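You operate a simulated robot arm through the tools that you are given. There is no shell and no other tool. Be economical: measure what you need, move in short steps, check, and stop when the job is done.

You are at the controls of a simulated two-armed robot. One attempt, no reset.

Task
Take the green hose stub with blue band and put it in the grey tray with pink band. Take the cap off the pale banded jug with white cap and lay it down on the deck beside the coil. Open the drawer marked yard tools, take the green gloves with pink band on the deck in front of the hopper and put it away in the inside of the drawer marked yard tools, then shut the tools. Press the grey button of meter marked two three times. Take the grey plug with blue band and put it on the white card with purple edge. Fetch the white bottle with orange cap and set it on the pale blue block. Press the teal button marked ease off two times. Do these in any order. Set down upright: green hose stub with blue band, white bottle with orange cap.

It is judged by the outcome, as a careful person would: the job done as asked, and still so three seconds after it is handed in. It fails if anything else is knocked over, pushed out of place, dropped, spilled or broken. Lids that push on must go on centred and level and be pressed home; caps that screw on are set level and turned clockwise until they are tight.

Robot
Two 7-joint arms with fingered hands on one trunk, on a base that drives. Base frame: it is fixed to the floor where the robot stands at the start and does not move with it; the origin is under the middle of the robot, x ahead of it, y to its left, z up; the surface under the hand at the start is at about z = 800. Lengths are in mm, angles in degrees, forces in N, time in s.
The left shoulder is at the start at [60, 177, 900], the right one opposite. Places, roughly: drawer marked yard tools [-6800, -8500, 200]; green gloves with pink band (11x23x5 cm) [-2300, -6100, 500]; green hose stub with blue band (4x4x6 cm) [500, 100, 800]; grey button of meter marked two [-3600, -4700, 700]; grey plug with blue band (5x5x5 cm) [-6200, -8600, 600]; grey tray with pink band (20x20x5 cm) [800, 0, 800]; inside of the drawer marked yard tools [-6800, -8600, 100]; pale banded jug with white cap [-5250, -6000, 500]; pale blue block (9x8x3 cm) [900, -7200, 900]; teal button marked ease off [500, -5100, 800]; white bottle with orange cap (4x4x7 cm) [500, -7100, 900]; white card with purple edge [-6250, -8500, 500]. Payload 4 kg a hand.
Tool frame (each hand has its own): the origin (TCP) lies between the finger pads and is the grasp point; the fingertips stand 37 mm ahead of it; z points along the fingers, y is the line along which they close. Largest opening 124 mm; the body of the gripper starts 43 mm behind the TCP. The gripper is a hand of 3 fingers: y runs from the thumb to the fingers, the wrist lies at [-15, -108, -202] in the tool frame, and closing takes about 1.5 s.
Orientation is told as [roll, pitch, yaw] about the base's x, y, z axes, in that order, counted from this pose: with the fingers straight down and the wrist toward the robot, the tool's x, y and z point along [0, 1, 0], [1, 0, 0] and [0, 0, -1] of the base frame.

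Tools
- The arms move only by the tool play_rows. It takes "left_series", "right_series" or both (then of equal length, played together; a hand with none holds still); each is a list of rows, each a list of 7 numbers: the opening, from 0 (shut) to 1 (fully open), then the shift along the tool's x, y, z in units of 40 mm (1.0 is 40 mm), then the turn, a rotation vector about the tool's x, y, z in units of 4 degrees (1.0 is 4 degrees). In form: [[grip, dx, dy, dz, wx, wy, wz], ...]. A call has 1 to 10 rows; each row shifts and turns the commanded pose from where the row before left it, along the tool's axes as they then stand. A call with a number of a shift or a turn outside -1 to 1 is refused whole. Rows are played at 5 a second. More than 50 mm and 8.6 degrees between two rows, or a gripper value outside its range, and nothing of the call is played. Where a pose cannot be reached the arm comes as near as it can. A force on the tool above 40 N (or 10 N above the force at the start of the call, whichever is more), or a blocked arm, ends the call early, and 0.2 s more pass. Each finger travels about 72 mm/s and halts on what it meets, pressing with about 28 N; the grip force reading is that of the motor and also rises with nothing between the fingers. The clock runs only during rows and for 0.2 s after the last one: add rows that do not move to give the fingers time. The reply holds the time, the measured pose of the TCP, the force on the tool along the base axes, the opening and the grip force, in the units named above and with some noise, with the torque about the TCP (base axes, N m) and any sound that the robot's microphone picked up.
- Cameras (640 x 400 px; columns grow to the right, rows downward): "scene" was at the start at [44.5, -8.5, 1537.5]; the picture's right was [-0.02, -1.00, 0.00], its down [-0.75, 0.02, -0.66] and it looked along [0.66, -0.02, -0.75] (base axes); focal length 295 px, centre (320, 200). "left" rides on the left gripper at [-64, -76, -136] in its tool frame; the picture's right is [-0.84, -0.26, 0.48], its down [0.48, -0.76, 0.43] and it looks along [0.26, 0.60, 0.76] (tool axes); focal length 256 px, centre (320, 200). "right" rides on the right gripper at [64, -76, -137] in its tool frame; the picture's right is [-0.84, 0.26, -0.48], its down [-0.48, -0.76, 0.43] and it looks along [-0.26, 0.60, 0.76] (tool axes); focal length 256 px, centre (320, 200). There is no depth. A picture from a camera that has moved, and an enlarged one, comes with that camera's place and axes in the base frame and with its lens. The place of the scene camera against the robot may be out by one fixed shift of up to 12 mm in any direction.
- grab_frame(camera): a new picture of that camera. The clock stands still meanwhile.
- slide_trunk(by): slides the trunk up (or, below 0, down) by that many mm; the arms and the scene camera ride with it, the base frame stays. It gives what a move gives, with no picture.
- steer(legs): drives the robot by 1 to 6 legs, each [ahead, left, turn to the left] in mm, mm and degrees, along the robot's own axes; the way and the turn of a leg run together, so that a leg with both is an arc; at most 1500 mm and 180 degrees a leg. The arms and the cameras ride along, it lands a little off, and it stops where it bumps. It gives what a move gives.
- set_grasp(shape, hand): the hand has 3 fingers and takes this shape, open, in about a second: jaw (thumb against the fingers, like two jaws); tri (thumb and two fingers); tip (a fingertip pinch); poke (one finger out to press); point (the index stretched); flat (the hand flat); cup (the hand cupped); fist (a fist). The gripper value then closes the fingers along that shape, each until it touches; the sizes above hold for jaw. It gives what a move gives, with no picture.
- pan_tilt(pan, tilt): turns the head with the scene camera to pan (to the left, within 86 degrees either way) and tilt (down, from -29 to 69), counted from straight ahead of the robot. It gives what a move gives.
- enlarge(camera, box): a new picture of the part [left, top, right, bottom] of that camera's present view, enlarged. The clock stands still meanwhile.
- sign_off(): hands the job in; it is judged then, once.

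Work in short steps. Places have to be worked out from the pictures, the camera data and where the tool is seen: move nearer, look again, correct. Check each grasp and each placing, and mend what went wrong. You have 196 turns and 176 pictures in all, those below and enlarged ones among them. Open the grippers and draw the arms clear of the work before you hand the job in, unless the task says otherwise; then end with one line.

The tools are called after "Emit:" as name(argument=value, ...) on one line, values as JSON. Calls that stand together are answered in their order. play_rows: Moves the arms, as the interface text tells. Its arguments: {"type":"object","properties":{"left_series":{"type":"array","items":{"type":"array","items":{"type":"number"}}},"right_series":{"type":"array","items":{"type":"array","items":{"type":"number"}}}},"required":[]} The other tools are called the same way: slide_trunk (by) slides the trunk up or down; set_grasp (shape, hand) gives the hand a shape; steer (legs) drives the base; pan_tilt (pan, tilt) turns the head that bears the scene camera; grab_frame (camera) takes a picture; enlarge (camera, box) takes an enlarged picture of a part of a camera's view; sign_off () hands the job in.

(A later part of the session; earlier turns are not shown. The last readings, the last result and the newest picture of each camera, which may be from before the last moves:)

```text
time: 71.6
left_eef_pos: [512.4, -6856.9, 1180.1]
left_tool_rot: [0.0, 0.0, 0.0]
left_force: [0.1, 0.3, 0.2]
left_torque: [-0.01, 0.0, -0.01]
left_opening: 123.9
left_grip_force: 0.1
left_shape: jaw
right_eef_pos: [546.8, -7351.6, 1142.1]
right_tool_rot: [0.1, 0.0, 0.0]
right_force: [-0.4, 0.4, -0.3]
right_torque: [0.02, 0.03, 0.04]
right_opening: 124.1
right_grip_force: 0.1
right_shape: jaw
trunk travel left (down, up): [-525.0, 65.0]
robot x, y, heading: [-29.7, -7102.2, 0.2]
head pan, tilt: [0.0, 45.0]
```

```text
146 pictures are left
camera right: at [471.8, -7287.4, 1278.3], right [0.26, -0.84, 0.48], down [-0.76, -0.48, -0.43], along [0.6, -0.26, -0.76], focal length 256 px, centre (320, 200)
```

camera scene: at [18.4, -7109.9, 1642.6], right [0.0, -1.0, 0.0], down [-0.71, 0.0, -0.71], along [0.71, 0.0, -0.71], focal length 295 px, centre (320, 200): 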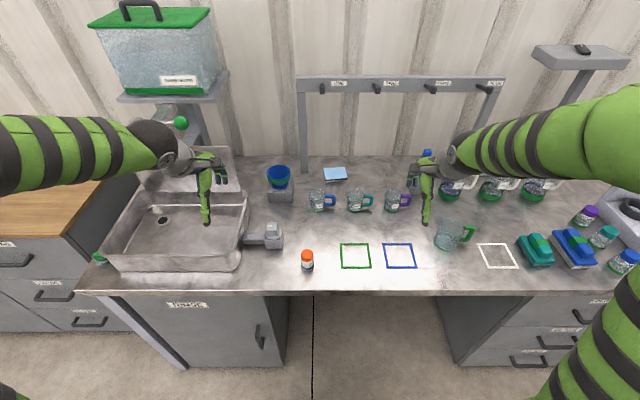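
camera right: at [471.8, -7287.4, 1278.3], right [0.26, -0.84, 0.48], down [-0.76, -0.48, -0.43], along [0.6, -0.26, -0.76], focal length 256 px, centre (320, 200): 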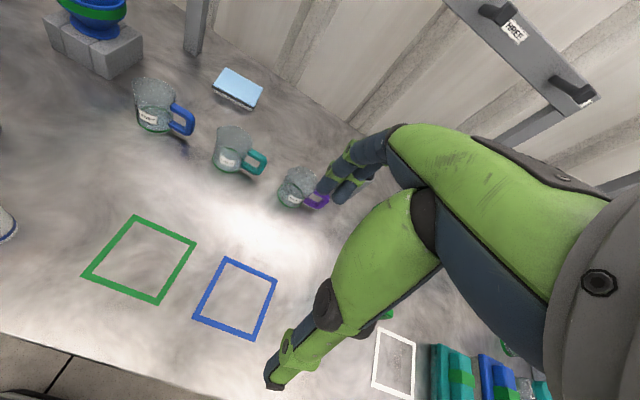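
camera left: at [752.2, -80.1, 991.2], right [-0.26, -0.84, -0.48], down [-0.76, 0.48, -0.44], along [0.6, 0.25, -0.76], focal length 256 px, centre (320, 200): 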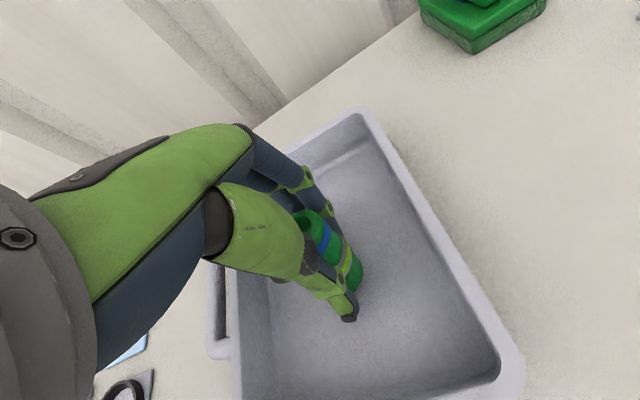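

I'll bring the right hand over the bottle (~[488,-7068]), at a safe height.

Emit:
play_rows(right_series=[[1, 0.89, -0.18, 0.2, 0, 0, 0], [1, 0.89, -0.18, 0.2, 0, 0, 0], [1, 0.89, -0.18, 0.2, 0, 0, 0], [1, 0.89, -0.18, 0.2, 0, 0, 0], [1, 0.89, -0.18, 0.3, 0, 0, 0], [1, 0.89, -0.18, 0.3, 0, 0, 0], [1, 0.89, -0.18, 0.3, 0, 0, 0], [1, 0.89, -0.18, 0.3, 0, 0, 0]])

Emit:
grab_frame(camera="right")

Emit:
grab_frame(camera="scene")

```text
time: 73.4
left_eef_pos: [512.0, -6855.6, 1182.1]
left_tool_rot: [-0.1, 0.0, -0.1]
left_force: [-0.2, -0.2, 0.7]
left_torque: [0.0, 0.0, 0.03]
left_opening: 123.8
left_grip_force: 0.2
left_shape: jaw
right_eef_pos: [489.0, -7065.2, 1062.4]
right_tool_rot: [0.0, 0.0, -0.1]
right_force: [-0.4, 0.6, 0.0]
right_torque: [-0.01, -0.01, 0.02]
right_opening: 123.8
right_grip_force: 0.0
right_shape: jaw
trunk travel left (down, up): [-525.0, 65.0]
robot x, y, heading: [-29.4, -7101.8, 0.0]
head pan, tilt: [0.0, 45.0]
```

```text
145 pictures are left
camera right: at [413.7, -7001.2, 1198.5], right [0.26, -0.84, 0.48], down [-0.76, -0.48, -0.43], along [0.6, -0.26, -0.76], focal length 256 px, centre (320, 200)
```

right: 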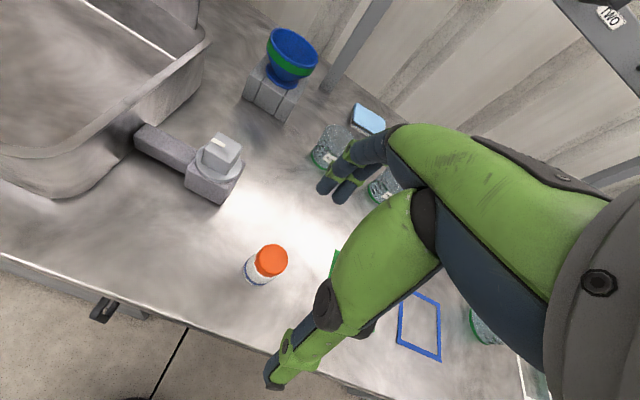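

```text
144 pictures are left
camera scene: at [18.1, -7108.9, 1642.6], right [0.0, -1.0, 0.0], down [-0.71, 0.0, -0.71], along [0.71, 0.0, -0.71], focal length 295 px, centre (320, 200)
```

scene: 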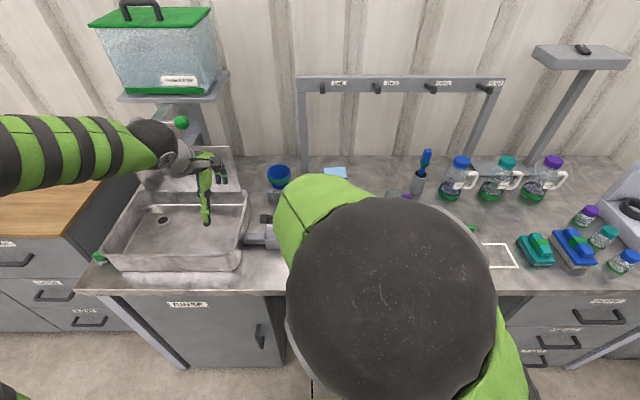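

The bottle is at about [504,-7056]. I'll correct and go down halfway, then check.

Emit:
play_rows(right_series=[[1, 0.2, 0.35, 0.5, 0, 0, 0], [1, 0, 0, 0.5, 0, 0, 0], [1, 0, 0, 0.5, 0, 0, 0]])

Emit:
grab_frame(camera="right")

```text
time: 74.2
left_eef_pos: [512.5, -6855.3, 1182.6]
left_tool_rot: [0.0, 0.0, -0.1]
left_force: [0.7, 0.2, -0.5]
left_torque: [0.02, 0.01, 0.01]
left_opening: 123.7
left_grip_force: 0.1
left_shape: jaw
right_eef_pos: [502.8, -7057.4, 1002.3]
right_tool_rot: [0.0, 0.1, 0.1]
right_force: [0.6, 0.7, 0.4]
right_torque: [0.02, 0.01, -0.02]
right_opening: 123.8
right_grip_force: 0.0
right_shape: jaw
trunk travel left (down, up): [-525.0, 65.0]
robot x, y, heading: [-33.7, -7108.0, -0.1]
head pan, tilt: [0.0, 45.0]
```

```text
143 pictures are left
camera right: at [428.2, -6994.0, 1138.5], right [0.26, -0.84, 0.48], down [-0.76, -0.48, -0.43], along [0.6, -0.26, -0.76], focal length 256 px, centre (320, 200)
```

right: 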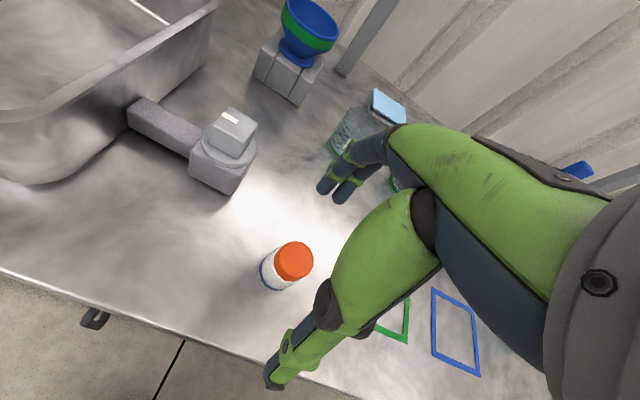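

Consistent: bottle axis at ~[504,-7054]. Lowering to grip height, then closing.

Emit:
play_rows(right_series=[[1, 0.08, 0.03, 0.5, 0, 0, 0], [1, 0, 0, 0.5, 0, 0, 0], [1, 0, 0, 0.45, 0, 0, 0], [0, 0, 0, 0, 0, 0, 0], [0, 0, 0, 0, 0, 0, 0], [0, 0, 0, 0, 0, 0, 0], [0, 0, 0, 0, 0, 0, 0], [0, 0, 0, 0, 0, 0, 0], [0, 0, 0, 0, 0, 0, 0], [0, 0, 0, 0, 0, 0, 0]])

Emit:
grab_frame(camera="right")

```text
time: 76.4
left_eef_pos: [513.3, -6856.0, 1181.8]
left_tool_rot: [-0.1, -0.1, -0.1]
left_force: [0.3, 0.2, -0.3]
left_torque: [-0.01, 0.05, -0.02]
left_opening: 123.8
left_grip_force: 0.0
left_shape: jaw
right_eef_pos: [503.8, -7056.6, 943.2]
right_tool_rot: [0.0, -0.1, 0.1]
right_force: [-0.3, 0.6, 0.3]
right_torque: [0.01, 0.0, -0.03]
right_opening: 0.0
right_grip_force: 28.5
right_shape: jaw
trunk travel left (down, up): [-525.0, 65.0]
robot x, y, heading: [-25.0, -7100.8, 0.1]
head pan, tilt: [0.0, 45.0]
```

```text
142 pictures are left
camera right: at [429.1, -6991.0, 1080.3], right [0.26, -0.84, 0.48], down [-0.76, -0.48, -0.43], along [0.6, -0.26, -0.76], focal length 256 px, centre (320, 200)
```

right: 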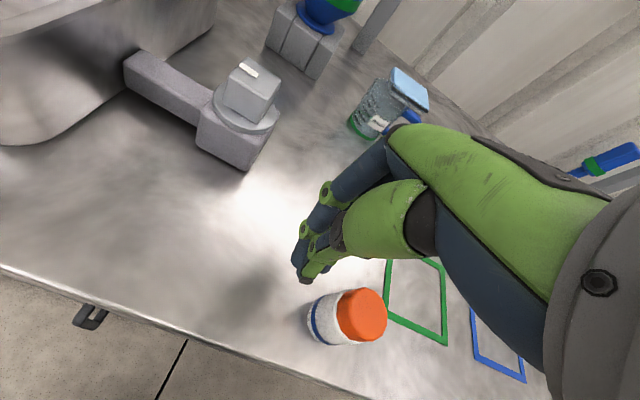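

The close was empty: bench is really at z≈855 (triangulated), so I was too high and the cap slipped out, moving the bottle to ~[482,-7103], still upright. Lifting, opening and re-centring.

Emit:
play_rows(right_series=[[0, 0, 0, -1, 0, 0, 0], [0.5, 0, 0, -0.8, 0, 0, 0], [1, -0.6, -0.26, 0, 0, 0, 0], [1, -0.55, -0.26, 0, 0, 0, 0], [1, 0, 0, 0, 0, 0, 0], [1, 0, 0, 0, 0, 0, 0], [1, 0, 0, 0, 0, 0, 0]])

Emit:
grab_frame(camera="right")

```text
time: 78.0
left_eef_pos: [511.5, -6855.7, 1182.4]
left_tool_rot: [0.1, 0.0, 0.0]
left_force: [-0.7, -0.2, -0.5]
left_torque: [0.03, 0.01, 0.0]
left_opening: 123.5
left_grip_force: 0.1
left_shape: jaw
right_eef_pos: [483.7, -7101.0, 1016.0]
right_tool_rot: [0.1, 0.0, -0.1]
right_force: [0.1, -0.6, -0.7]
right_torque: [0.0, 0.01, 0.0]
right_opening: 123.7
right_grip_force: 0.2
right_shape: jaw
trunk travel left (down, up): [-525.0, 65.0]
robot x, y, heading: [-28.6, -7099.0, -0.2]
head pan, tilt: [0.0, 45.0]
```

```text
141 pictures are left
camera right: at [408.0, -7036.9, 1152.2], right [0.26, -0.84, 0.48], down [-0.76, -0.48, -0.43], along [0.6, -0.26, -0.76], focal length 256 px, centre (320, 200)
```

right: 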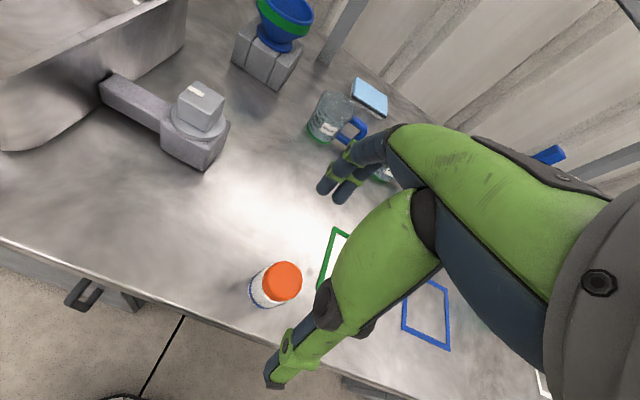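

Bottle confirmed at [484,-7107], cap top ≈ 922. Descending to z≈900 and closing.

Emit:
play_rows(right_series=[[1, -0.14, 0, 0.6, 0, 0, 0], [1, 0, 0, 0.8, 0, 0, 0], [1, 0, 0, 0.8, 0, 0, 0], [1, 0, 0, 0.7, 0, 0, 0], [0, 0, 0, 0, 0, 0, 0], [0, 0, 0, 0, 0, 0, 0], [0, 0, 0, 0, 0, 0, 0], [0, 0, 0, 0, 0, 0, 0], [0, 0, 0, 0, 0, 0, 0], [0, 0, 0, 0, 0, 0, 0]])

Emit:
grab_frame(camera="right")

```text
time: 80.2
left_eef_pos: [510.9, -6857.0, 1183.1]
left_tool_rot: [-0.1, 0.0, 0.0]
left_force: [0.1, 0.6, -0.1]
left_torque: [0.0, 0.03, -0.03]
left_opening: 123.7
left_grip_force: 0.1
left_shape: jaw
right_eef_pos: [482.7, -7105.9, 899.9]
right_tool_rot: [0.1, -0.1, 0.0]
right_force: [-1.9, 1.2, 13.3]
right_torque: [0.0, -0.21, 0.01]
right_opening: 39.3
right_grip_force: 27.9
right_shape: jaw
trunk travel left (down, up): [-525.0, 65.0]
robot x, y, heading: [-29.7, -7100.5, 0.0]
head pan, tilt: [0.0, 45.0]
```

```text
140 pictures are left
camera right: at [407.8, -7042.1, 1037.2], right [0.26, -0.84, 0.48], down [-0.76, -0.48, -0.44], along [0.6, -0.25, -0.76], focal length 256 px, centre (320, 200)
```

right: 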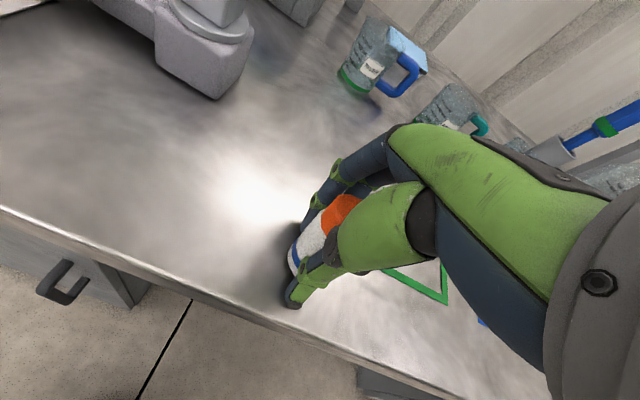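

Gripped (39 mm); the tips met the bench, so its top is ≈863. I'll lift clear of the cups and drive 70 mm closer.

Emit:
play_rows(right_series=[[0, 0, 0, -0.5, 0, 0, 0], [0, 0, 0, -0.9, 0, 0, 0], [0, 0, 0, -0.9, 0, 0, 0], [0, 0, 0, -0.9, 0, 0, 0], [0, 0, 0, -0.9, 0, 0, 0], [0, -0.5, 0.3, 0, 0, 0, 0], [0, -0.5, 0.3, 0, 0, 0, 0], [0, -0.5, 0.3, 0, 0, 0, 0]])

Emit:
steer(legs=[[70, 0, 0]])

Emit:
grab_frame(camera="right")

Emit:
grab_frame(camera="scene")

```text
time: 82.0
left_eef_pos: [513.7, -6856.8, 1181.0]
left_tool_rot: [0.0, 0.0, 0.0]
left_force: [0.6, 0.3, 0.3]
left_torque: [0.01, 0.01, 0.04]
left_opening: 123.6
left_grip_force: 0.1
left_shape: jaw
right_eef_pos: [520.3, -7168.2, 1062.4]
right_tool_rot: [0.0, 0.1, 0.0]
right_force: [1.3, 0.5, -1.3]
right_torque: [0.03, 0.02, -0.02]
right_opening: 37.4
right_grip_force: 27.9
right_shape: jaw
trunk travel left (down, up): [-525.0, 65.0]
robot x, y, heading: [-28.2, -7102.4, 0.2]
head pan, tilt: [0.0, 45.0]
```

```text
time: 83.0
left_eef_pos: [583.7, -6855.4, 1181.5]
left_tool_rot: [0.0, 0.1, 0.0]
left_force: [1.1, 0.0, -0.1]
left_torque: [0.03, 0.04, 0.0]
left_opening: 123.8
left_grip_force: 0.0
left_shape: jaw
right_eef_pos: [592.3, -7167.2, 1064.0]
right_tool_rot: [0.0, 0.1, 0.0]
right_force: [-0.5, -0.3, -0.4]
right_torque: [-0.02, 0.05, 0.03]
right_opening: 37.3
right_grip_force: 27.9
right_shape: jaw
trunk travel left (down, up): [-525.0, 65.0]
robot x, y, heading: [40.8, -7102.5, -0.1]
head pan, tilt: [0.0, 45.0]
```

```text
139 pictures are left
camera right: at [517.0, -7102.8, 1199.4], right [0.26, -0.84, 0.48], down [-0.76, -0.48, -0.43], along [0.6, -0.26, -0.76], focal length 256 px, centre (320, 200)
```

right: 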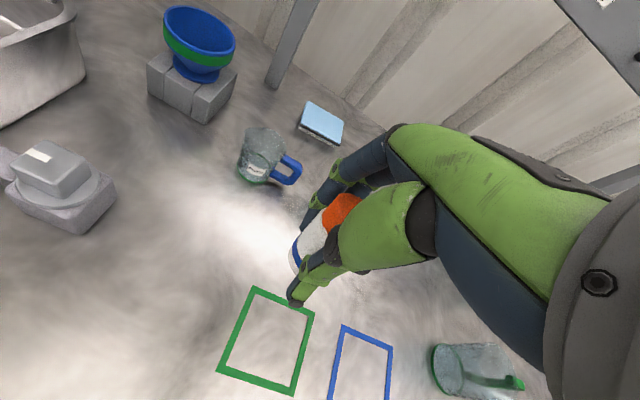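

```text
138 pictures are left
camera scene: at [91.2, -7109.8, 1642.4], right [0.0, -1.0, 0.0], down [-0.71, 0.0, -0.71], along [0.71, 0.0, -0.71], focal length 295 px, centre (320, 200)
```

scene: 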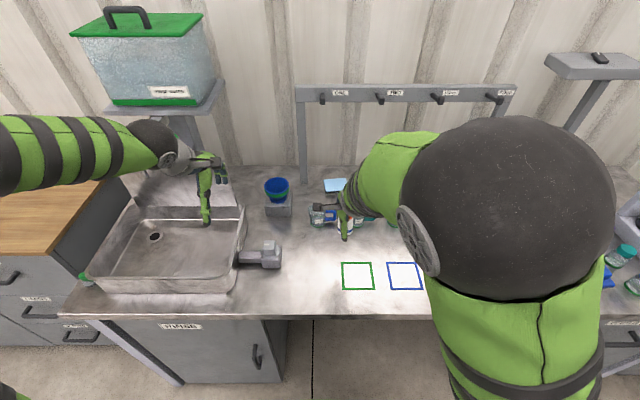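

The block top is at about [927,-7164,892]. I'll move forward at the gap between cups, lowering slightly to keep the wrist well under the rail.

Emit:
play_rows(right_series=[[0, 0, 0.9, 0.2, 0, 0, 0], [0, 0, 0.9, 0.2, 0, 0, 0], [0, 0, 0.9, 0.2, 0, 0, 0], [0, 0, 0.9, 0.2, 0, 0, 0], [0, 0, 0.9, 0.2, 0, 0, 0], [0, 0, 0.9, 0.1, 0, 0, 0], [0, 0, 0.9, 0, 0, 0, 0], [0, 0, 0.9, 0, 0, 0, 0]])

Emit:
grab_frame(camera="right")

Emit:
enlarge(camera="scene", box=[250, 60, 450, 240])

```text
time: 84.8
left_eef_pos: [583.1, -6856.3, 1181.3]
left_tool_rot: [0.0, 0.1, 0.0]
left_force: [0.6, 0.8, 0.7]
left_torque: [0.0, 0.02, 0.01]
left_opening: 124.0
left_grip_force: 0.0
left_shape: jaw
right_eef_pos: [879.8, -7167.4, 1018.4]
right_tool_rot: [0.0, 0.1, 0.0]
right_force: [-0.1, -0.5, -0.4]
right_torque: [0.01, 0.01, -0.02]
right_opening: 37.2
right_grip_force: 28.0
right_shape: jaw
trunk travel left (down, up): [-525.0, 65.0]
robot x, y, heading: [42.0, -7104.8, 0.2]
head pan, tilt: [0.0, 45.0]
```

```text
137 pictures are left
camera right: at [805.1, -7103.2, 1155.3], right [0.26, -0.84, 0.48], down [-0.76, -0.48, -0.43], along [0.6, -0.25, -0.76], focal length 256 px, centre (320, 200)
```

right: 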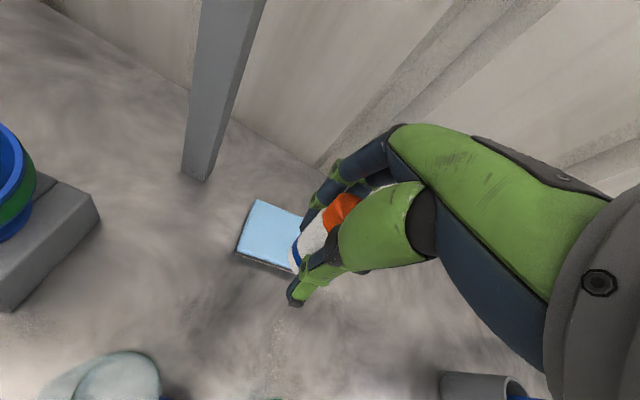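

```text
2.22 times, centred on (350, 150) of scene
camera zoom: at [90.3, -7110.1, 1642.5], right [0.0, -1.0, 0.0], down [-0.71, 0.0, -0.71], along [0.71, 0.0, -0.71], focal length 655 px, centre (253, 311)
```

zoom: 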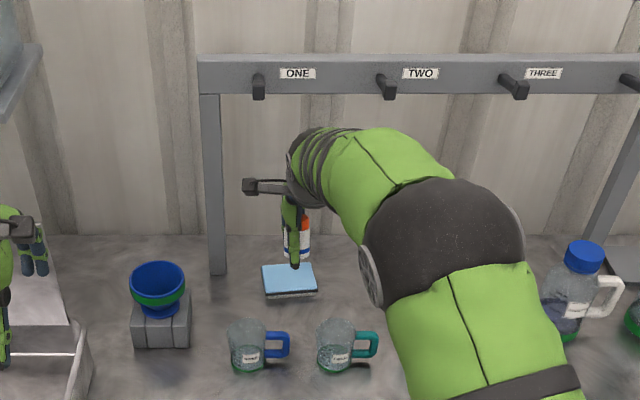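

Block spans about x 895–966, y −7120…−7208. I'll centre at [932,-7165] and lower to just above, then feel for contact.

Emit:
play_rows(right_series=[[0, 0, 0.65, 0, 0, 0, 0], [0, 0, 0.65, 0.4, 0, 0, 0], [0, 0, 0, 0.8, 0, 0, 0], [0, 0, 0, 0.7, 0, 0, 0], [0, 0, 0, 0.1, 0, 0, 0]])

Emit:
grab_frame(camera="right")

Emit:
enlarge(camera="scene", box=[300, 130, 400, 220])

```text
time: 86.0
left_eef_pos: [582.2, -6855.9, 1182.3]
left_tool_rot: [0.0, 0.1, 0.0]
left_force: [0.5, 0.1, 0.9]
left_torque: [0.01, 0.0, -0.02]
left_opening: 123.7
left_grip_force: 0.1
left_shape: jaw
right_eef_pos: [931.0, -7168.1, 939.9]
right_tool_rot: [0.0, 0.0, 0.0]
right_force: [1.1, -0.5, -1.5]
right_torque: [-0.04, 0.0, -0.04]
right_opening: 37.2
right_grip_force: 28.0
right_shape: jaw
trunk travel left (down, up): [-525.0, 65.0]
robot x, y, heading: [43.9, -7107.7, -0.2]
head pan, tilt: [0.0, 45.0]
```

```text
135 pictures are left
camera right: at [855.5, -7103.2, 1075.7], right [0.26, -0.84, 0.48], down [-0.76, -0.48, -0.43], along [0.6, -0.26, -0.76], focal length 256 px, centre (320, 200)
```

right: 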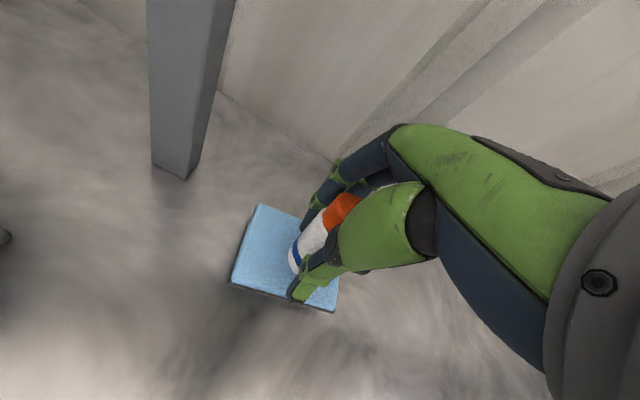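

```text
4.44 times, centred on (350, 175) of scene
camera zoom: at [89.2, -7109.8, 1642.5], right [0.0, -1.0, 0.0], down [-0.71, 0.0, -0.71], along [0.71, 0.0, -0.71], focal length 1309 px, centre (187, 311)
```

zoom: 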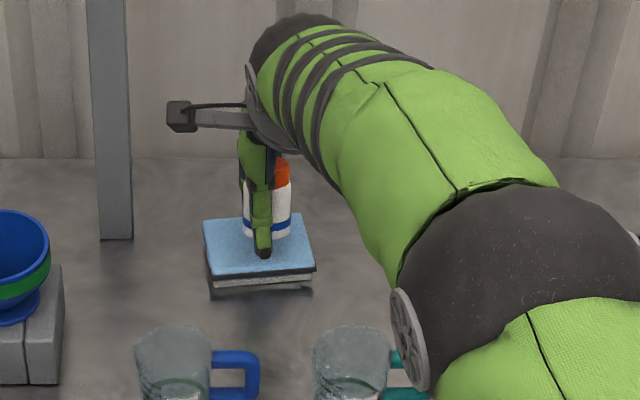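

The bottle hangs centred over the block. Lowering in small steps until touch.

Emit:
play_rows(right_series=[[0, 0, 0, 0.1, 0, 0, 0], [0, 0, 0, 0.08, 0, 0, 0], [0, 0, 0, 0.06, 0, 0, 0], [0, 0, 0, 0, 0, 0, 0]])

```text
time: 87.0
left_eef_pos: [583.3, -6855.2, 1182.3]
left_tool_rot: [0.0, 0.0, 0.0]
left_force: [-0.2, 0.2, 0.2]
left_torque: [0.02, -0.02, -0.01]
left_opening: 123.6
left_grip_force: 0.1
left_shape: jaw
right_eef_pos: [930.3, -7168.2, 930.0]
right_tool_rot: [0.0, 0.0, 0.0]
right_force: [0.4, 0.3, -0.6]
right_torque: [0.0, 0.0, 0.05]
right_opening: 37.0
right_grip_force: 27.6
right_shape: jaw
trunk travel left (down, up): [-525.0, 65.0]
robot x, y, heading: [44.5, -7101.2, -0.0]
head pan, tilt: [0.0, 45.0]
```

No contact yet at z=930; continuing down in 2 mm steps.

Emit:
play_rows(right_series=[[0, 0, 0, 0.06, 0, 0, 0], [0, 0, 0, 0.06, 0, 0, 0], [0, 0, 0, 0, 0, 0, 0]])

Emit:
enlarge(camera="scene", box=[320, 150, 380, 204])

```text
time: 87.8
left_eef_pos: [582.5, -6856.1, 1182.3]
left_tool_rot: [0.0, -0.1, 0.0]
left_force: [0.3, -0.5, 0.2]
left_torque: [-0.01, 0.05, -0.01]
left_opening: 123.7
left_grip_force: 0.0
left_shape: jaw
right_eef_pos: [930.9, -7167.8, 924.6]
right_tool_rot: [0.0, 0.0, 0.0]
right_force: [-0.1, 0.4, -1.3]
right_torque: [-0.01, 0.02, 0.03]
right_opening: 36.9
right_grip_force: 27.6
right_shape: jaw
trunk travel left (down, up): [-525.0, 65.0]
robot x, y, heading: [42.8, -7101.2, 0.0]
head pan, tilt: [0.0, 45.0]
```

```text
7.41 times, centred on (350, 177) of scene
camera zoom: at [89.4, -7109.8, 1642.5], right [0.0, -1.0, 0.0], down [-0.71, 0.0, -0.71], along [0.71, 0.0, -0.71], focal length 2182 px, centre (98, 370)
```

zoom: 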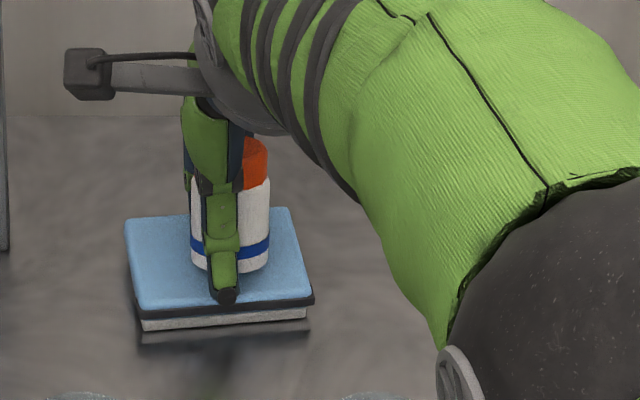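

Emit:
play_rows(right_series=[[0, 0, 0, 0.06, 0, 0, 0], [0, 0, 0, 0.06, 0, 0, 0], [0, 0, 0, 0, 0, 0, 0]])

```text
time: 88.6
left_eef_pos: [581.5, -6855.9, 1184.3]
left_tool_rot: [-0.1, 0.0, -0.1]
left_force: [-0.3, -0.6, -0.3]
left_torque: [0.0, -0.03, -0.01]
left_opening: 124.0
left_grip_force: 0.0
left_shape: jaw
right_eef_pos: [929.7, -7166.0, 922.6]
right_tool_rot: [0.0, -0.3, 0.0]
right_force: [-2.1, -1.1, 14.8]
right_torque: [-0.09, -0.27, -0.02]
right_opening: 37.3
right_grip_force: 28.2
right_shape: jaw
trunk travel left (down, up): [-525.0, 65.0]
robot x, y, heading: [38.3, -7104.8, 0.0]
head pan, tilt: [0.0, 45.0]
```

Contact at z≈923 (15 N). Opening and lifting straight up.

Emit:
play_rows(right_series=[[0.36, 0, 0, -0.03, 0, 0, 0], [0.45, 0, 0, 0, 0, 0, 0], [0.55, 0, 0, 0, 0, 0, 0], [0.6, 0, 0, 0, 0, 0, 0], [0.6, 0, 0, 0, 0, 0, 0], [0.6, 0, 0, -0.5, 0, 0, 0], [0.6, 0, 0, -0.8, 0, 0, 0], [0.6, 0, 0, -0.8, 0, 0, 0]])

Emit:
grab_frame(camera="right")

Emit:
enlarge(camera="scene", box=[300, 130, 400, 220])

```text
time: 90.4
left_eef_pos: [582.8, -6856.4, 1182.9]
left_tool_rot: [0.0, 0.0, 0.0]
left_force: [-0.3, 0.4, -0.1]
left_torque: [0.01, 0.0, 0.01]
left_opening: 123.9
left_grip_force: 0.1
left_shape: jaw
right_eef_pos: [930.6, -7167.0, 1005.7]
right_tool_rot: [0.1, 0.1, 0.1]
right_force: [-0.3, -0.4, 1.1]
right_torque: [0.0, -0.02, -0.01]
right_opening: 74.0
right_grip_force: 0.1
right_shape: jaw
trunk travel left (down, up): [-525.0, 65.0]
robot x, y, heading: [42.9, -7104.4, -0.3]
head pan, tilt: [0.0, 45.0]
```

```text
132 pictures are left
camera right: at [854.6, -7102.4, 1142.6], right [0.26, -0.84, 0.48], down [-0.76, -0.48, -0.43], along [0.6, -0.25, -0.76], focal length 256 px, centre (320, 200)
```

right: 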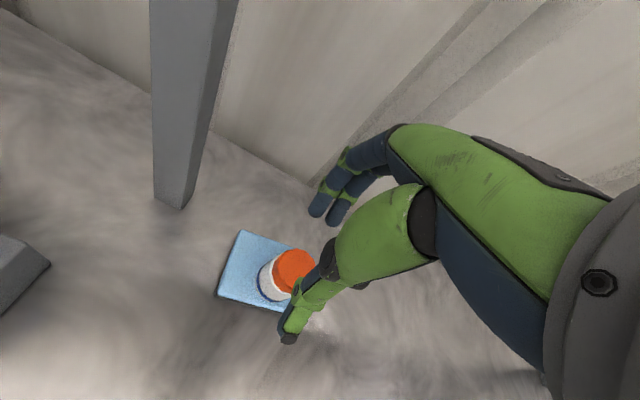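

```text
4.44 times, centred on (350, 175) of scene
camera zoom: at [88.8, -7109.8, 1642.5], right [0.0, -1.0, 0.0], down [-0.71, 0.0, -0.71], along [0.71, 0.0, -0.71], focal length 1309 px, centre (187, 311)
```

zoom: 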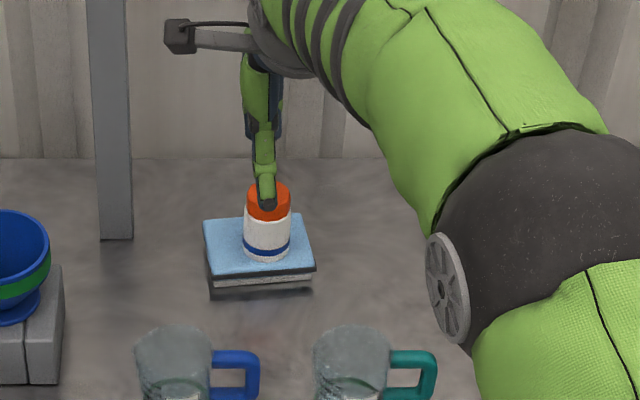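

The bottle stands upright, centred on the block. Drawing the arm back.

Emit:
play_rows(right_series=[[0.6, 0, -0.5, -0.3, 0, 0, 0], [1, 0, -0.95, -0.2, 0, 0, 0], [1, 0, -0.95, -0.2, 0, 0, 0], [1, -0.2, -0.95, -0.2, 0, 0, 0], [1, -0.2, -0.95, -0.2, 0, 0, 0], [1, -0.6, -0.95, -0.2, 0, 0, 0], [1, -0.6, -0.95, -0.2, 0, 0, 0], [1, -0.6, -0.95, -0.2, 0, 0, 0], [1, -0.8, -0.8, -0.2, 0, 0, 0], [1, -0.8, -0.8, -0.2, 0, 0, 0]])

Emit:
steer(legs=[[-500, 0, 0]])

Emit:
pan_tilt(pan=-84, tilt=15)

Emit:
grab_frame(camera="scene")

```text
time: 92.6
left_eef_pos: [582.1, -6857.1, 1183.1]
left_tool_rot: [0.0, 0.0, 0.0]
left_force: [1.0, 0.4, -0.3]
left_torque: [0.03, -0.02, 0.03]
left_opening: 123.9
left_grip_force: 0.1
left_shape: jaw
right_eef_pos: [580.0, -7318.0, 1090.4]
right_tool_rot: [0.0, -0.1, 0.1]
right_force: [0.4, -0.4, -0.3]
right_torque: [0.01, -0.03, -0.02]
right_opening: 123.4
right_grip_force: 0.1
right_shape: jaw
trunk travel left (down, up): [-525.0, 65.0]
robot x, y, heading: [42.3, -7104.3, 0.3]
head pan, tilt: [0.0, 45.0]
```

```text
time: 95.5
left_eef_pos: [89.8, -6856.8, 1181.9]
left_tool_rot: [0.0, -0.1, 0.0]
left_force: [-0.2, -0.3, 0.9]
left_torque: [0.01, 0.0, 0.04]
left_opening: 123.8
left_grip_force: 0.1
left_shape: jaw
right_eef_pos: [86.4, -7317.9, 1089.5]
right_tool_rot: [0.0, 0.0, 0.1]
right_force: [-0.8, 0.3, -0.4]
right_torque: [0.01, 0.0, -0.01]
right_opening: 124.0
right_grip_force: 0.0
right_shape: jaw
trunk travel left (down, up): [-525.0, 65.0]
robot x, y, heading: [-450.1, -7101.3, 0.0]
head pan, tilt: [0.0, 45.0]
```

```text
time: 97.1
left_eef_pos: [90.6, -6856.3, 1180.7]
left_tool_rot: [0.0, 0.0, 0.0]
left_force: [0.2, 0.4, -0.7]
left_torque: [0.01, -0.04, 0.01]
left_opening: 123.7
left_grip_force: 0.0
left_shape: jaw
right_eef_pos: [88.1, -7318.4, 1090.7]
right_tool_rot: [0.0, 0.1, 0.0]
right_force: [0.6, 1.3, -0.2]
right_torque: [-0.01, 0.03, 0.01]
right_opening: 124.0
right_grip_force: 0.0
right_shape: jaw
trunk travel left (down, up): [-525.0, 65.0]
robot x, y, heading: [-449.9, -7104.5, -0.1]
head pan, tilt: [-84.0, 15.0]
```

```text
130 pictures are left
camera scene: at [-476.0, -7202.7, 1689.3], right [-0.99, -0.1, 0.0], down [-0.03, 0.26, -0.97], along [0.1, -0.96, -0.26], focal length 295 px, centre (320, 200)
```

scene: 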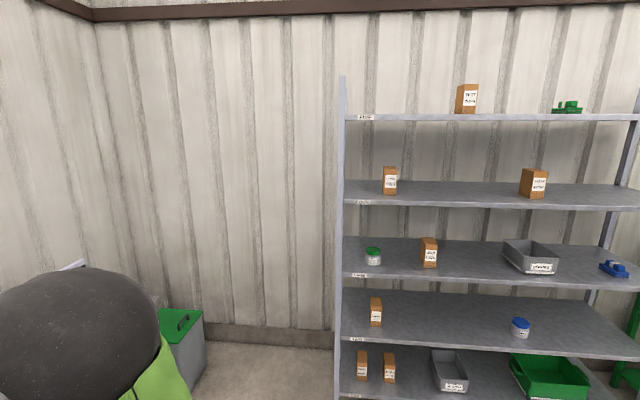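

Now the yard side. I'll turn around in this clear area to face −x and look.

Emit:
steer(legs=[[0, 0, -90], [0, 0, -90]])

Emit:
pan_tilt(pan=0, tilt=15)

Emit:
grab_frame(camera="scene")

Emit:
pan_tilt(pan=50, tilt=15)

Emit:
grab_frame(camera="scene")

Emit:
pan_tilt(pan=-50, tilt=15)

Emit:
grab_frame(camera="scene")

```text
time: 105.2
left_eef_pos: [-991.4, -7351.9, 1182.8]
left_tool_rot: [0.0, 0.0, -179.9]
left_force: [0.1, 0.1, 0.5]
left_torque: [-0.01, -0.01, -0.03]
left_opening: 123.7
left_grip_force: 0.1
left_shape: jaw
right_eef_pos: [-991.8, -6888.7, 1089.8]
right_tool_rot: [0.0, 0.0, -179.9]
right_force: [-0.2, -0.8, 0.1]
right_torque: [0.01, 0.02, -0.03]
right_opening: 123.4
right_grip_force: 0.1
right_shape: jaw
trunk travel left (down, up): [-525.0, 65.0]
robot x, y, heading: [-451.5, -7101.7, -179.7]
head pan, tilt: [-84.0, 15.0]
```

```text
time: 106.7
left_eef_pos: [-992.9, -7352.2, 1182.8]
left_tool_rot: [0.0, 0.0, -179.9]
left_force: [0.1, 0.3, 0.0]
left_torque: [-0.01, -0.01, -0.02]
left_opening: 123.8
left_grip_force: 0.0
left_shape: jaw
right_eef_pos: [-991.4, -6890.5, 1090.7]
right_tool_rot: [0.1, 0.0, -179.8]
right_force: [-0.1, 0.7, -0.5]
right_torque: [0.0, -0.01, 0.02]
right_opening: 123.8
right_grip_force: 0.1
right_shape: jaw
trunk travel left (down, up): [-525.0, 65.0]
robot x, y, heading: [-451.4, -7101.4, -179.7]
head pan, tilt: [0.0, 15.0]
```

```text
129 pictures are left
camera scene: at [-519.5, -7109.9, 1689.3], right [0.0, 1.0, 0.0], down [0.26, 0.0, -0.97], along [-0.97, 0.0, -0.26], focal length 295 px, centre (320, 200)
```

scene: 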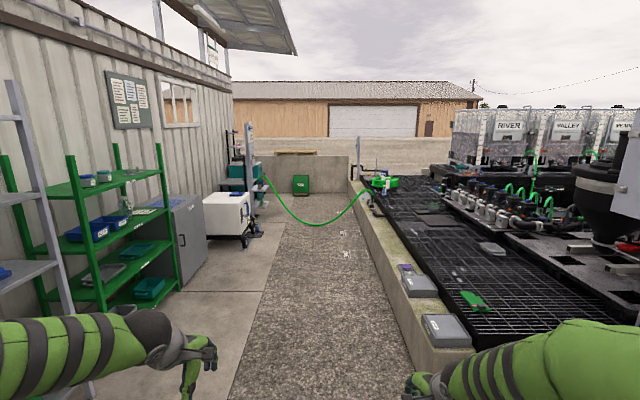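

```text
time: 107.9
left_eef_pos: [-992.3, -7352.0, 1181.9]
left_tool_rot: [0.0, 0.1, -179.9]
left_force: [-0.2, -0.8, 1.3]
left_torque: [0.01, 0.01, 0.03]
left_opening: 123.9
left_grip_force: 0.0
left_shape: jaw
right_eef_pos: [-991.6, -6891.5, 1091.0]
right_tool_rot: [0.0, -0.1, -180.0]
right_force: [-0.3, -0.5, 0.1]
right_torque: [-0.02, 0.01, 0.0]
right_opening: 123.5
right_grip_force: 0.1
right_shape: jaw
trunk travel left (down, up): [-525.0, 65.0]
robot x, y, heading: [-451.1, -7105.3, -180.0]
head pan, tilt: [50.0, 15.0]
```

```text
128 pictures are left
camera scene: at [-486.0, -7181.4, 1689.3], right [-0.77, 0.64, 0.0], down [0.17, 0.2, -0.97], along [-0.62, -0.74, -0.26], focal length 295 px, centre (320, 200)
```

scene: 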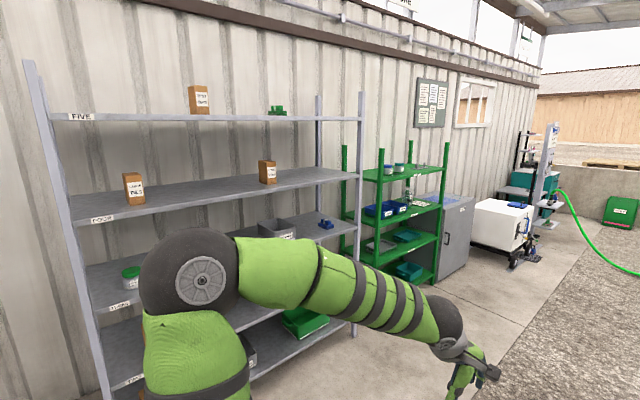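

```text
time: 109.7
left_eef_pos: [-993.8, -7351.8, 1182.9]
left_tool_rot: [0.1, 0.0, -179.9]
left_force: [0.0, -0.2, 0.4]
left_torque: [-0.01, 0.01, 0.02]
left_opening: 123.7
left_grip_force: 0.0
left_shape: jaw
right_eef_pos: [-992.2, -6890.8, 1090.2]
right_tool_rot: [0.0, 0.0, -180.0]
right_force: [-0.6, -0.2, -0.2]
right_torque: [-0.01, -0.01, 0.03]
right_opening: 123.6
right_grip_force: 0.1
right_shape: jaw
trunk travel left (down, up): [-525.0, 65.0]
robot x, y, heading: [-446.1, -7105.0, -180.0]
head pan, tilt: [-50.0, 15.0]
```

```text
127 pictures are left
camera scene: at [-486.3, -7038.4, 1689.3], right [0.76, 0.64, 0.0], down [0.17, -0.2, -0.97], along [-0.62, 0.74, -0.26], focal length 295 px, centre (320, 200)
```

scene: 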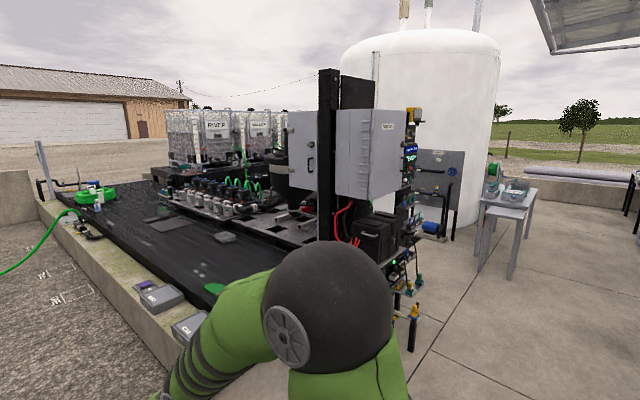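

Gloves are the green item on the black deck at about [-2300,-6060,500]; a low kerb runs at y≈−6550. I'll drive along the gravel lane to x≈−2300 and turn to face the deck.

Emit:
steer(legs=[[1400, 0, 0], [430, 0, 0], [0, 0, -90]])

Emit:
pan_tilt(pan=0, tilt=30)

Emit:
grab_frame(camera="scene")

Emit:
pan_tilt(pan=60, tilt=18)

Emit:
grab_frame(camera="scene")

```text
time: 122.6
left_eef_pos: [-2546.8, -6581.2, 1182.1]
left_tool_rot: [0.1, 0.0, 91.9]
left_force: [-0.6, -0.4, 0.6]
left_torque: [0.0, -0.03, 0.02]
left_opening: 123.7
left_grip_force: 0.1
left_shape: jaw
right_eef_pos: [-2085.4, -6567.0, 1089.8]
right_tool_rot: [0.0, 0.0, 91.9]
right_force: [0.1, -0.9, 0.4]
right_torque: [0.02, -0.01, -0.02]
right_opening: 123.9
right_grip_force: 0.1
right_shape: jaw
trunk travel left (down, up): [-525.0, 65.0]
robot x, y, heading: [-2280.2, -7111.9, 91.8]
head pan, tilt: [-50.0, 15.0]
```

```text
time: 123.8
left_eef_pos: [-2547.5, -6580.2, 1180.9]
left_tool_rot: [0.0, 0.0, 91.9]
left_force: [0.3, 0.0, 0.2]
left_torque: [-0.01, 0.04, -0.05]
left_opening: 123.6
left_grip_force: 0.1
left_shape: jaw
right_eef_pos: [-2085.3, -6566.9, 1090.8]
right_tool_rot: [-0.1, 0.1, 92.0]
right_force: [0.1, 0.2, -0.2]
right_torque: [0.0, 0.0, 0.02]
right_opening: 123.5
right_grip_force: 0.1
right_shape: jaw
trunk travel left (down, up): [-525.0, 65.0]
robot x, y, heading: [-2277.8, -7112.7, 91.9]
head pan, tilt: [0.0, 30.0]
```

```text
126 pictures are left
camera scene: at [-2288.1, -7058.9, 1665.2], right [1.0, 0.03, 0.0], down [0.02, -0.5, -0.87], along [-0.03, 0.87, -0.5], focal length 295 px, centre (320, 200)
```

scene: 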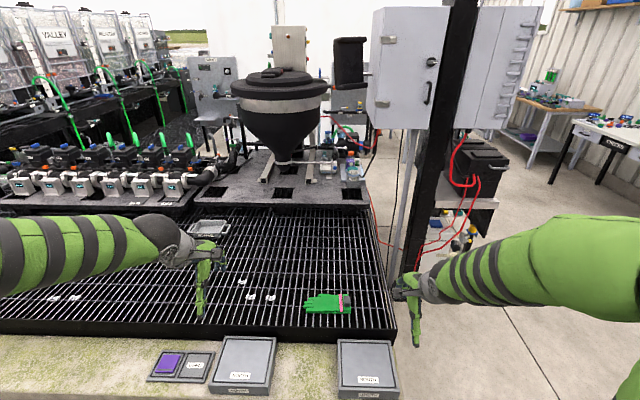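

```text
time: 125.1
left_eef_pos: [-2547.4, -6580.5, 1182.0]
left_tool_rot: [0.1, 0.0, 91.9]
left_force: [0.3, 0.1, -0.7]
left_torque: [0.02, 0.0, -0.01]
left_opening: 123.7
left_grip_force: 0.0
left_shape: jaw
right_eef_pos: [-2086.0, -6566.8, 1090.3]
right_tool_rot: [0.0, 0.0, 92.0]
right_force: [-0.5, -0.3, 0.1]
right_torque: [0.01, 0.03, 0.01]
right_opening: 123.7
right_grip_force: 0.0
right_shape: jaw
trunk travel left (down, up): [-525.0, 65.0]
robot x, y, heading: [-2281.3, -7111.2, 92.0]
head pan, tilt: [60.0, 18.0]
```

```text
125 pictures are left
camera scene: at [-2367.5, -7105.3, 1684.4], right [0.47, 0.88, 0.0], down [0.27, -0.15, -0.95], along [-0.84, 0.45, -0.31], focal length 295 px, centre (320, 200)
```

scene: 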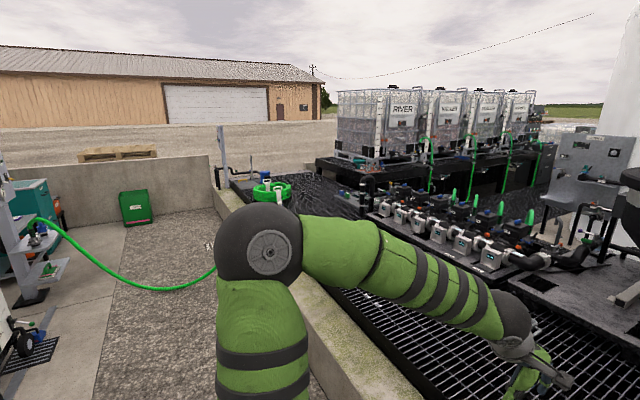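

I'll zoom in on the manifold (meters) and on the gloves.

Emit:
pan_tilt(pan=30, tilt=20)

Emit:
grab_frame(camera="scene")

Emit:
enlarge(camera="scene", box=[230, 120, 430, 230])

```text
time: 126.1
left_eef_pos: [-2547.3, -6580.5, 1182.7]
left_tool_rot: [0.0, 0.0, 91.8]
left_force: [-0.1, 0.1, 1.2]
left_torque: [0.01, 0.01, 0.01]
left_opening: 123.7
left_grip_force: 0.1
left_shape: jaw
right_eef_pos: [-2087.1, -6565.9, 1089.5]
right_tool_rot: [0.1, 0.0, 91.9]
right_force: [0.9, -0.5, 0.0]
right_torque: [0.02, -0.03, 0.0]
right_opening: 123.8
right_grip_force: 0.0
right_shape: jaw
trunk travel left (down, up): [-525.0, 65.0]
robot x, y, heading: [-2283.1, -7113.5, 91.9]
head pan, tilt: [30.0, 20.0]
```

```text
124 pictures are left
camera scene: at [-2334.5, -7070.3, 1681.2], right [0.85, 0.53, 0.0], down [0.18, -0.29, -0.94], along [-0.5, 0.8, -0.34], focal length 295 px, centre (320, 200)
```

scene: 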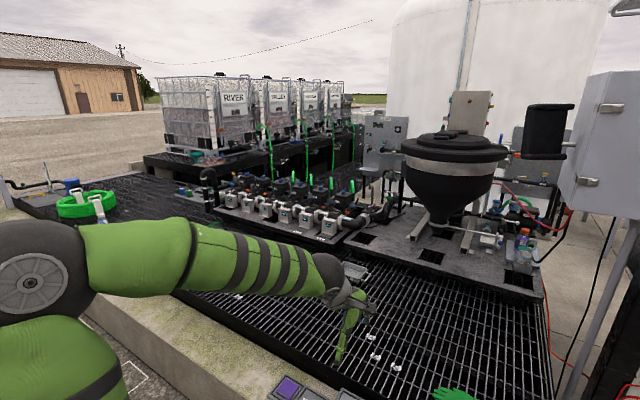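

```text
3.20 times, centred on (330, 175) of scene
camera zoom: at [-2334.5, -7070.3, 1681.2], right [0.85, 0.53, 0.0], down [0.18, -0.29, -0.94], along [-0.5, 0.8, -0.34], focal length 943 px, centre (288, 280)
```

zoom: 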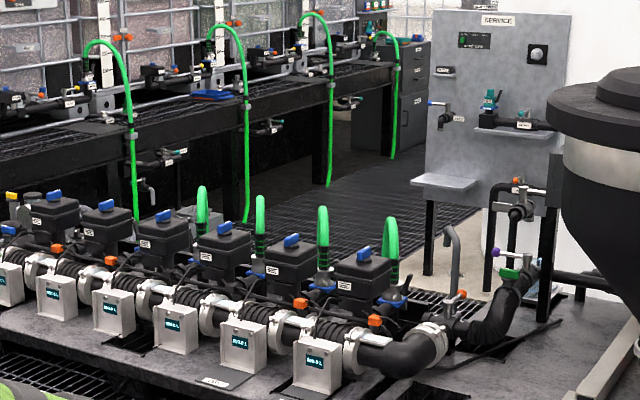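

Before deciding how to reach the meters, I'll look at the gloves closely.

Emit:
pan_tilt(pan=0, tilt=45)

Emit:
grab_frame(camera="scene")

Emit:
enlarge(camera="scene", box=[270, 180, 400, 270])

```text
time: 127.0
left_eef_pos: [-2547.7, -6580.6, 1182.0]
left_tool_rot: [0.0, 0.0, 91.9]
left_force: [0.4, -0.8, -0.4]
left_torque: [0.03, 0.05, 0.02]
left_opening: 123.5
left_grip_force: 0.0
left_shape: jaw
right_eef_pos: [-2085.0, -6567.9, 1090.5]
right_tool_rot: [-0.1, 0.0, 92.0]
right_force: [-1.4, 0.9, 0.3]
right_torque: [-0.02, 0.01, -0.02]
right_opening: 123.7
right_grip_force: 0.1
right_shape: jaw
trunk travel left (down, up): [-525.0, 65.0]
robot x, y, heading: [-2284.7, -7111.7, 91.8]
head pan, tilt: [0.0, 45.0]
```

```text
122 pictures are left
camera scene: at [-2288.0, -7068.0, 1642.6], right [1.0, 0.03, 0.0], down [0.02, -0.71, -0.71], along [-0.02, 0.71, -0.71], focal length 295 px, centre (320, 200)
```

scene: 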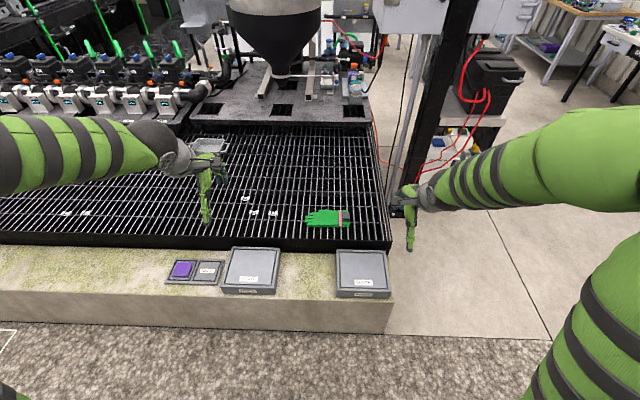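

```text
4.44 times, centred on (335, 225) of scene
camera zoom: at [-2288.0, -7068.0, 1642.6], right [1.0, 0.03, 0.0], down [0.02, -0.71, -0.71], along [-0.02, 0.71, -0.71], focal length 1309 px, centre (253, 89)
```

zoom: 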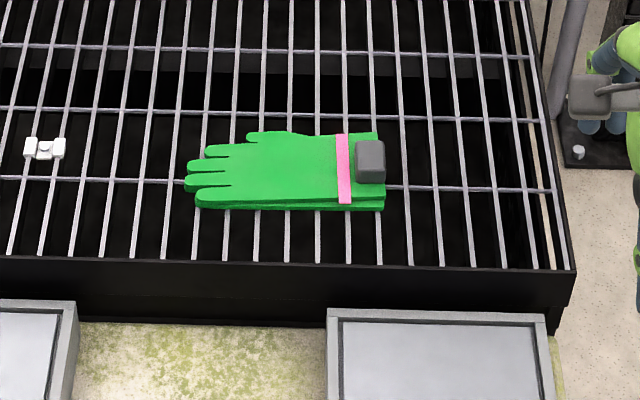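

The gloves have a grey grip block at the cuff (~[-2184,-6064]). I'll drive 250 closer and lower the trunk.

Emit:
steer(legs=[[250, 0, -1.9]])

Emit:
slide_trunk(by=-330)

Emit:
grab_frame(camera="right")

Emit:
grab_frame(camera="scene")

```text
time: 128.8
left_eef_pos: [-2533.7, -6321.5, 1180.9]
left_tool_rot: [0.0, 0.1, 90.0]
left_force: [0.5, 0.3, 0.7]
left_torque: [0.0, -0.02, 0.01]
left_opening: 123.5
left_grip_force: 0.1
left_shape: jaw
right_eef_pos: [-2072.4, -6324.5, 1089.4]
right_tool_rot: [-0.1, 0.2, 90.0]
right_force: [-0.3, -0.1, 0.3]
right_torque: [0.0, -0.01, 0.02]
right_opening: 123.8
right_grip_force: 0.0
right_shape: jaw
trunk travel left (down, up): [-525.0, 65.0]
robot x, y, heading: [-2287.7, -6864.1, 89.9]
head pan, tilt: [0.0, 45.0]
```

```text
time: 132.1
left_eef_pos: [-2533.4, -6323.4, 851.2]
left_tool_rot: [-0.1, 0.0, 90.0]
left_force: [0.8, -0.2, 0.0]
left_torque: [0.0, -0.02, -0.04]
left_opening: 123.9
left_grip_force: 0.2
left_shape: jaw
right_eef_pos: [-2072.8, -6325.4, 760.2]
right_tool_rot: [0.0, -0.1, 90.0]
right_force: [-0.7, 0.1, 0.3]
right_torque: [-0.03, 0.01, 0.03]
right_opening: 123.7
right_grip_force: 0.0
right_shape: jaw
trunk travel left (down, up): [-195.0, 395.0]
robot x, y, heading: [-2285.4, -6862.0, 90.2]
head pan, tilt: [0.0, 45.0]
```

```text
120 pictures are left
camera right: at [-2135.0, -6400.7, 896.8], right [0.84, 0.26, 0.48], down [0.48, -0.76, -0.43], along [0.26, 0.6, -0.76], focal length 256 px, centre (320, 200)
```

right: 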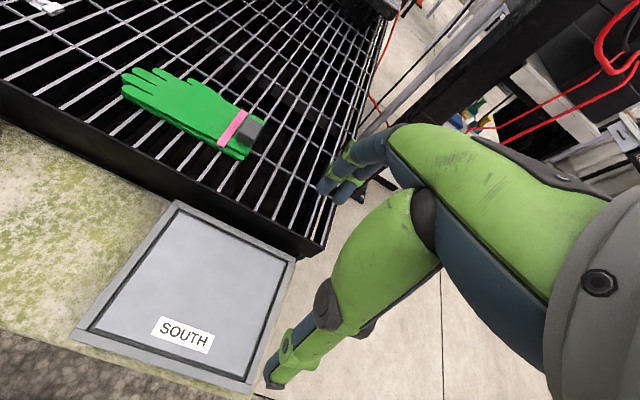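

```text
119 pictures are left
camera scene: at [-2290.3, -6819.8, 1312.6], right [1.0, 0.0, 0.0], down [0.0, -0.71, -0.71], along [0.0, 0.71, -0.71], focal length 295 px, centre (320, 200)
```

scene: 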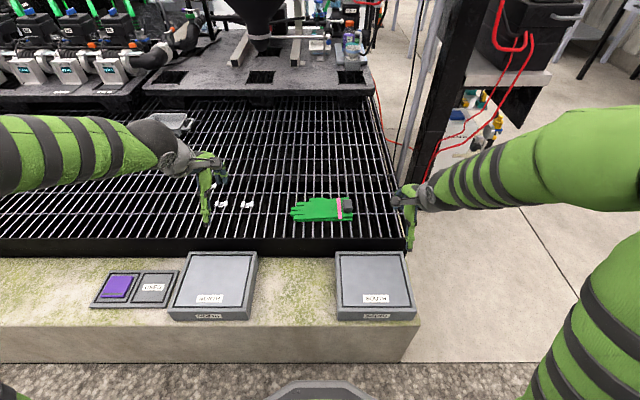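

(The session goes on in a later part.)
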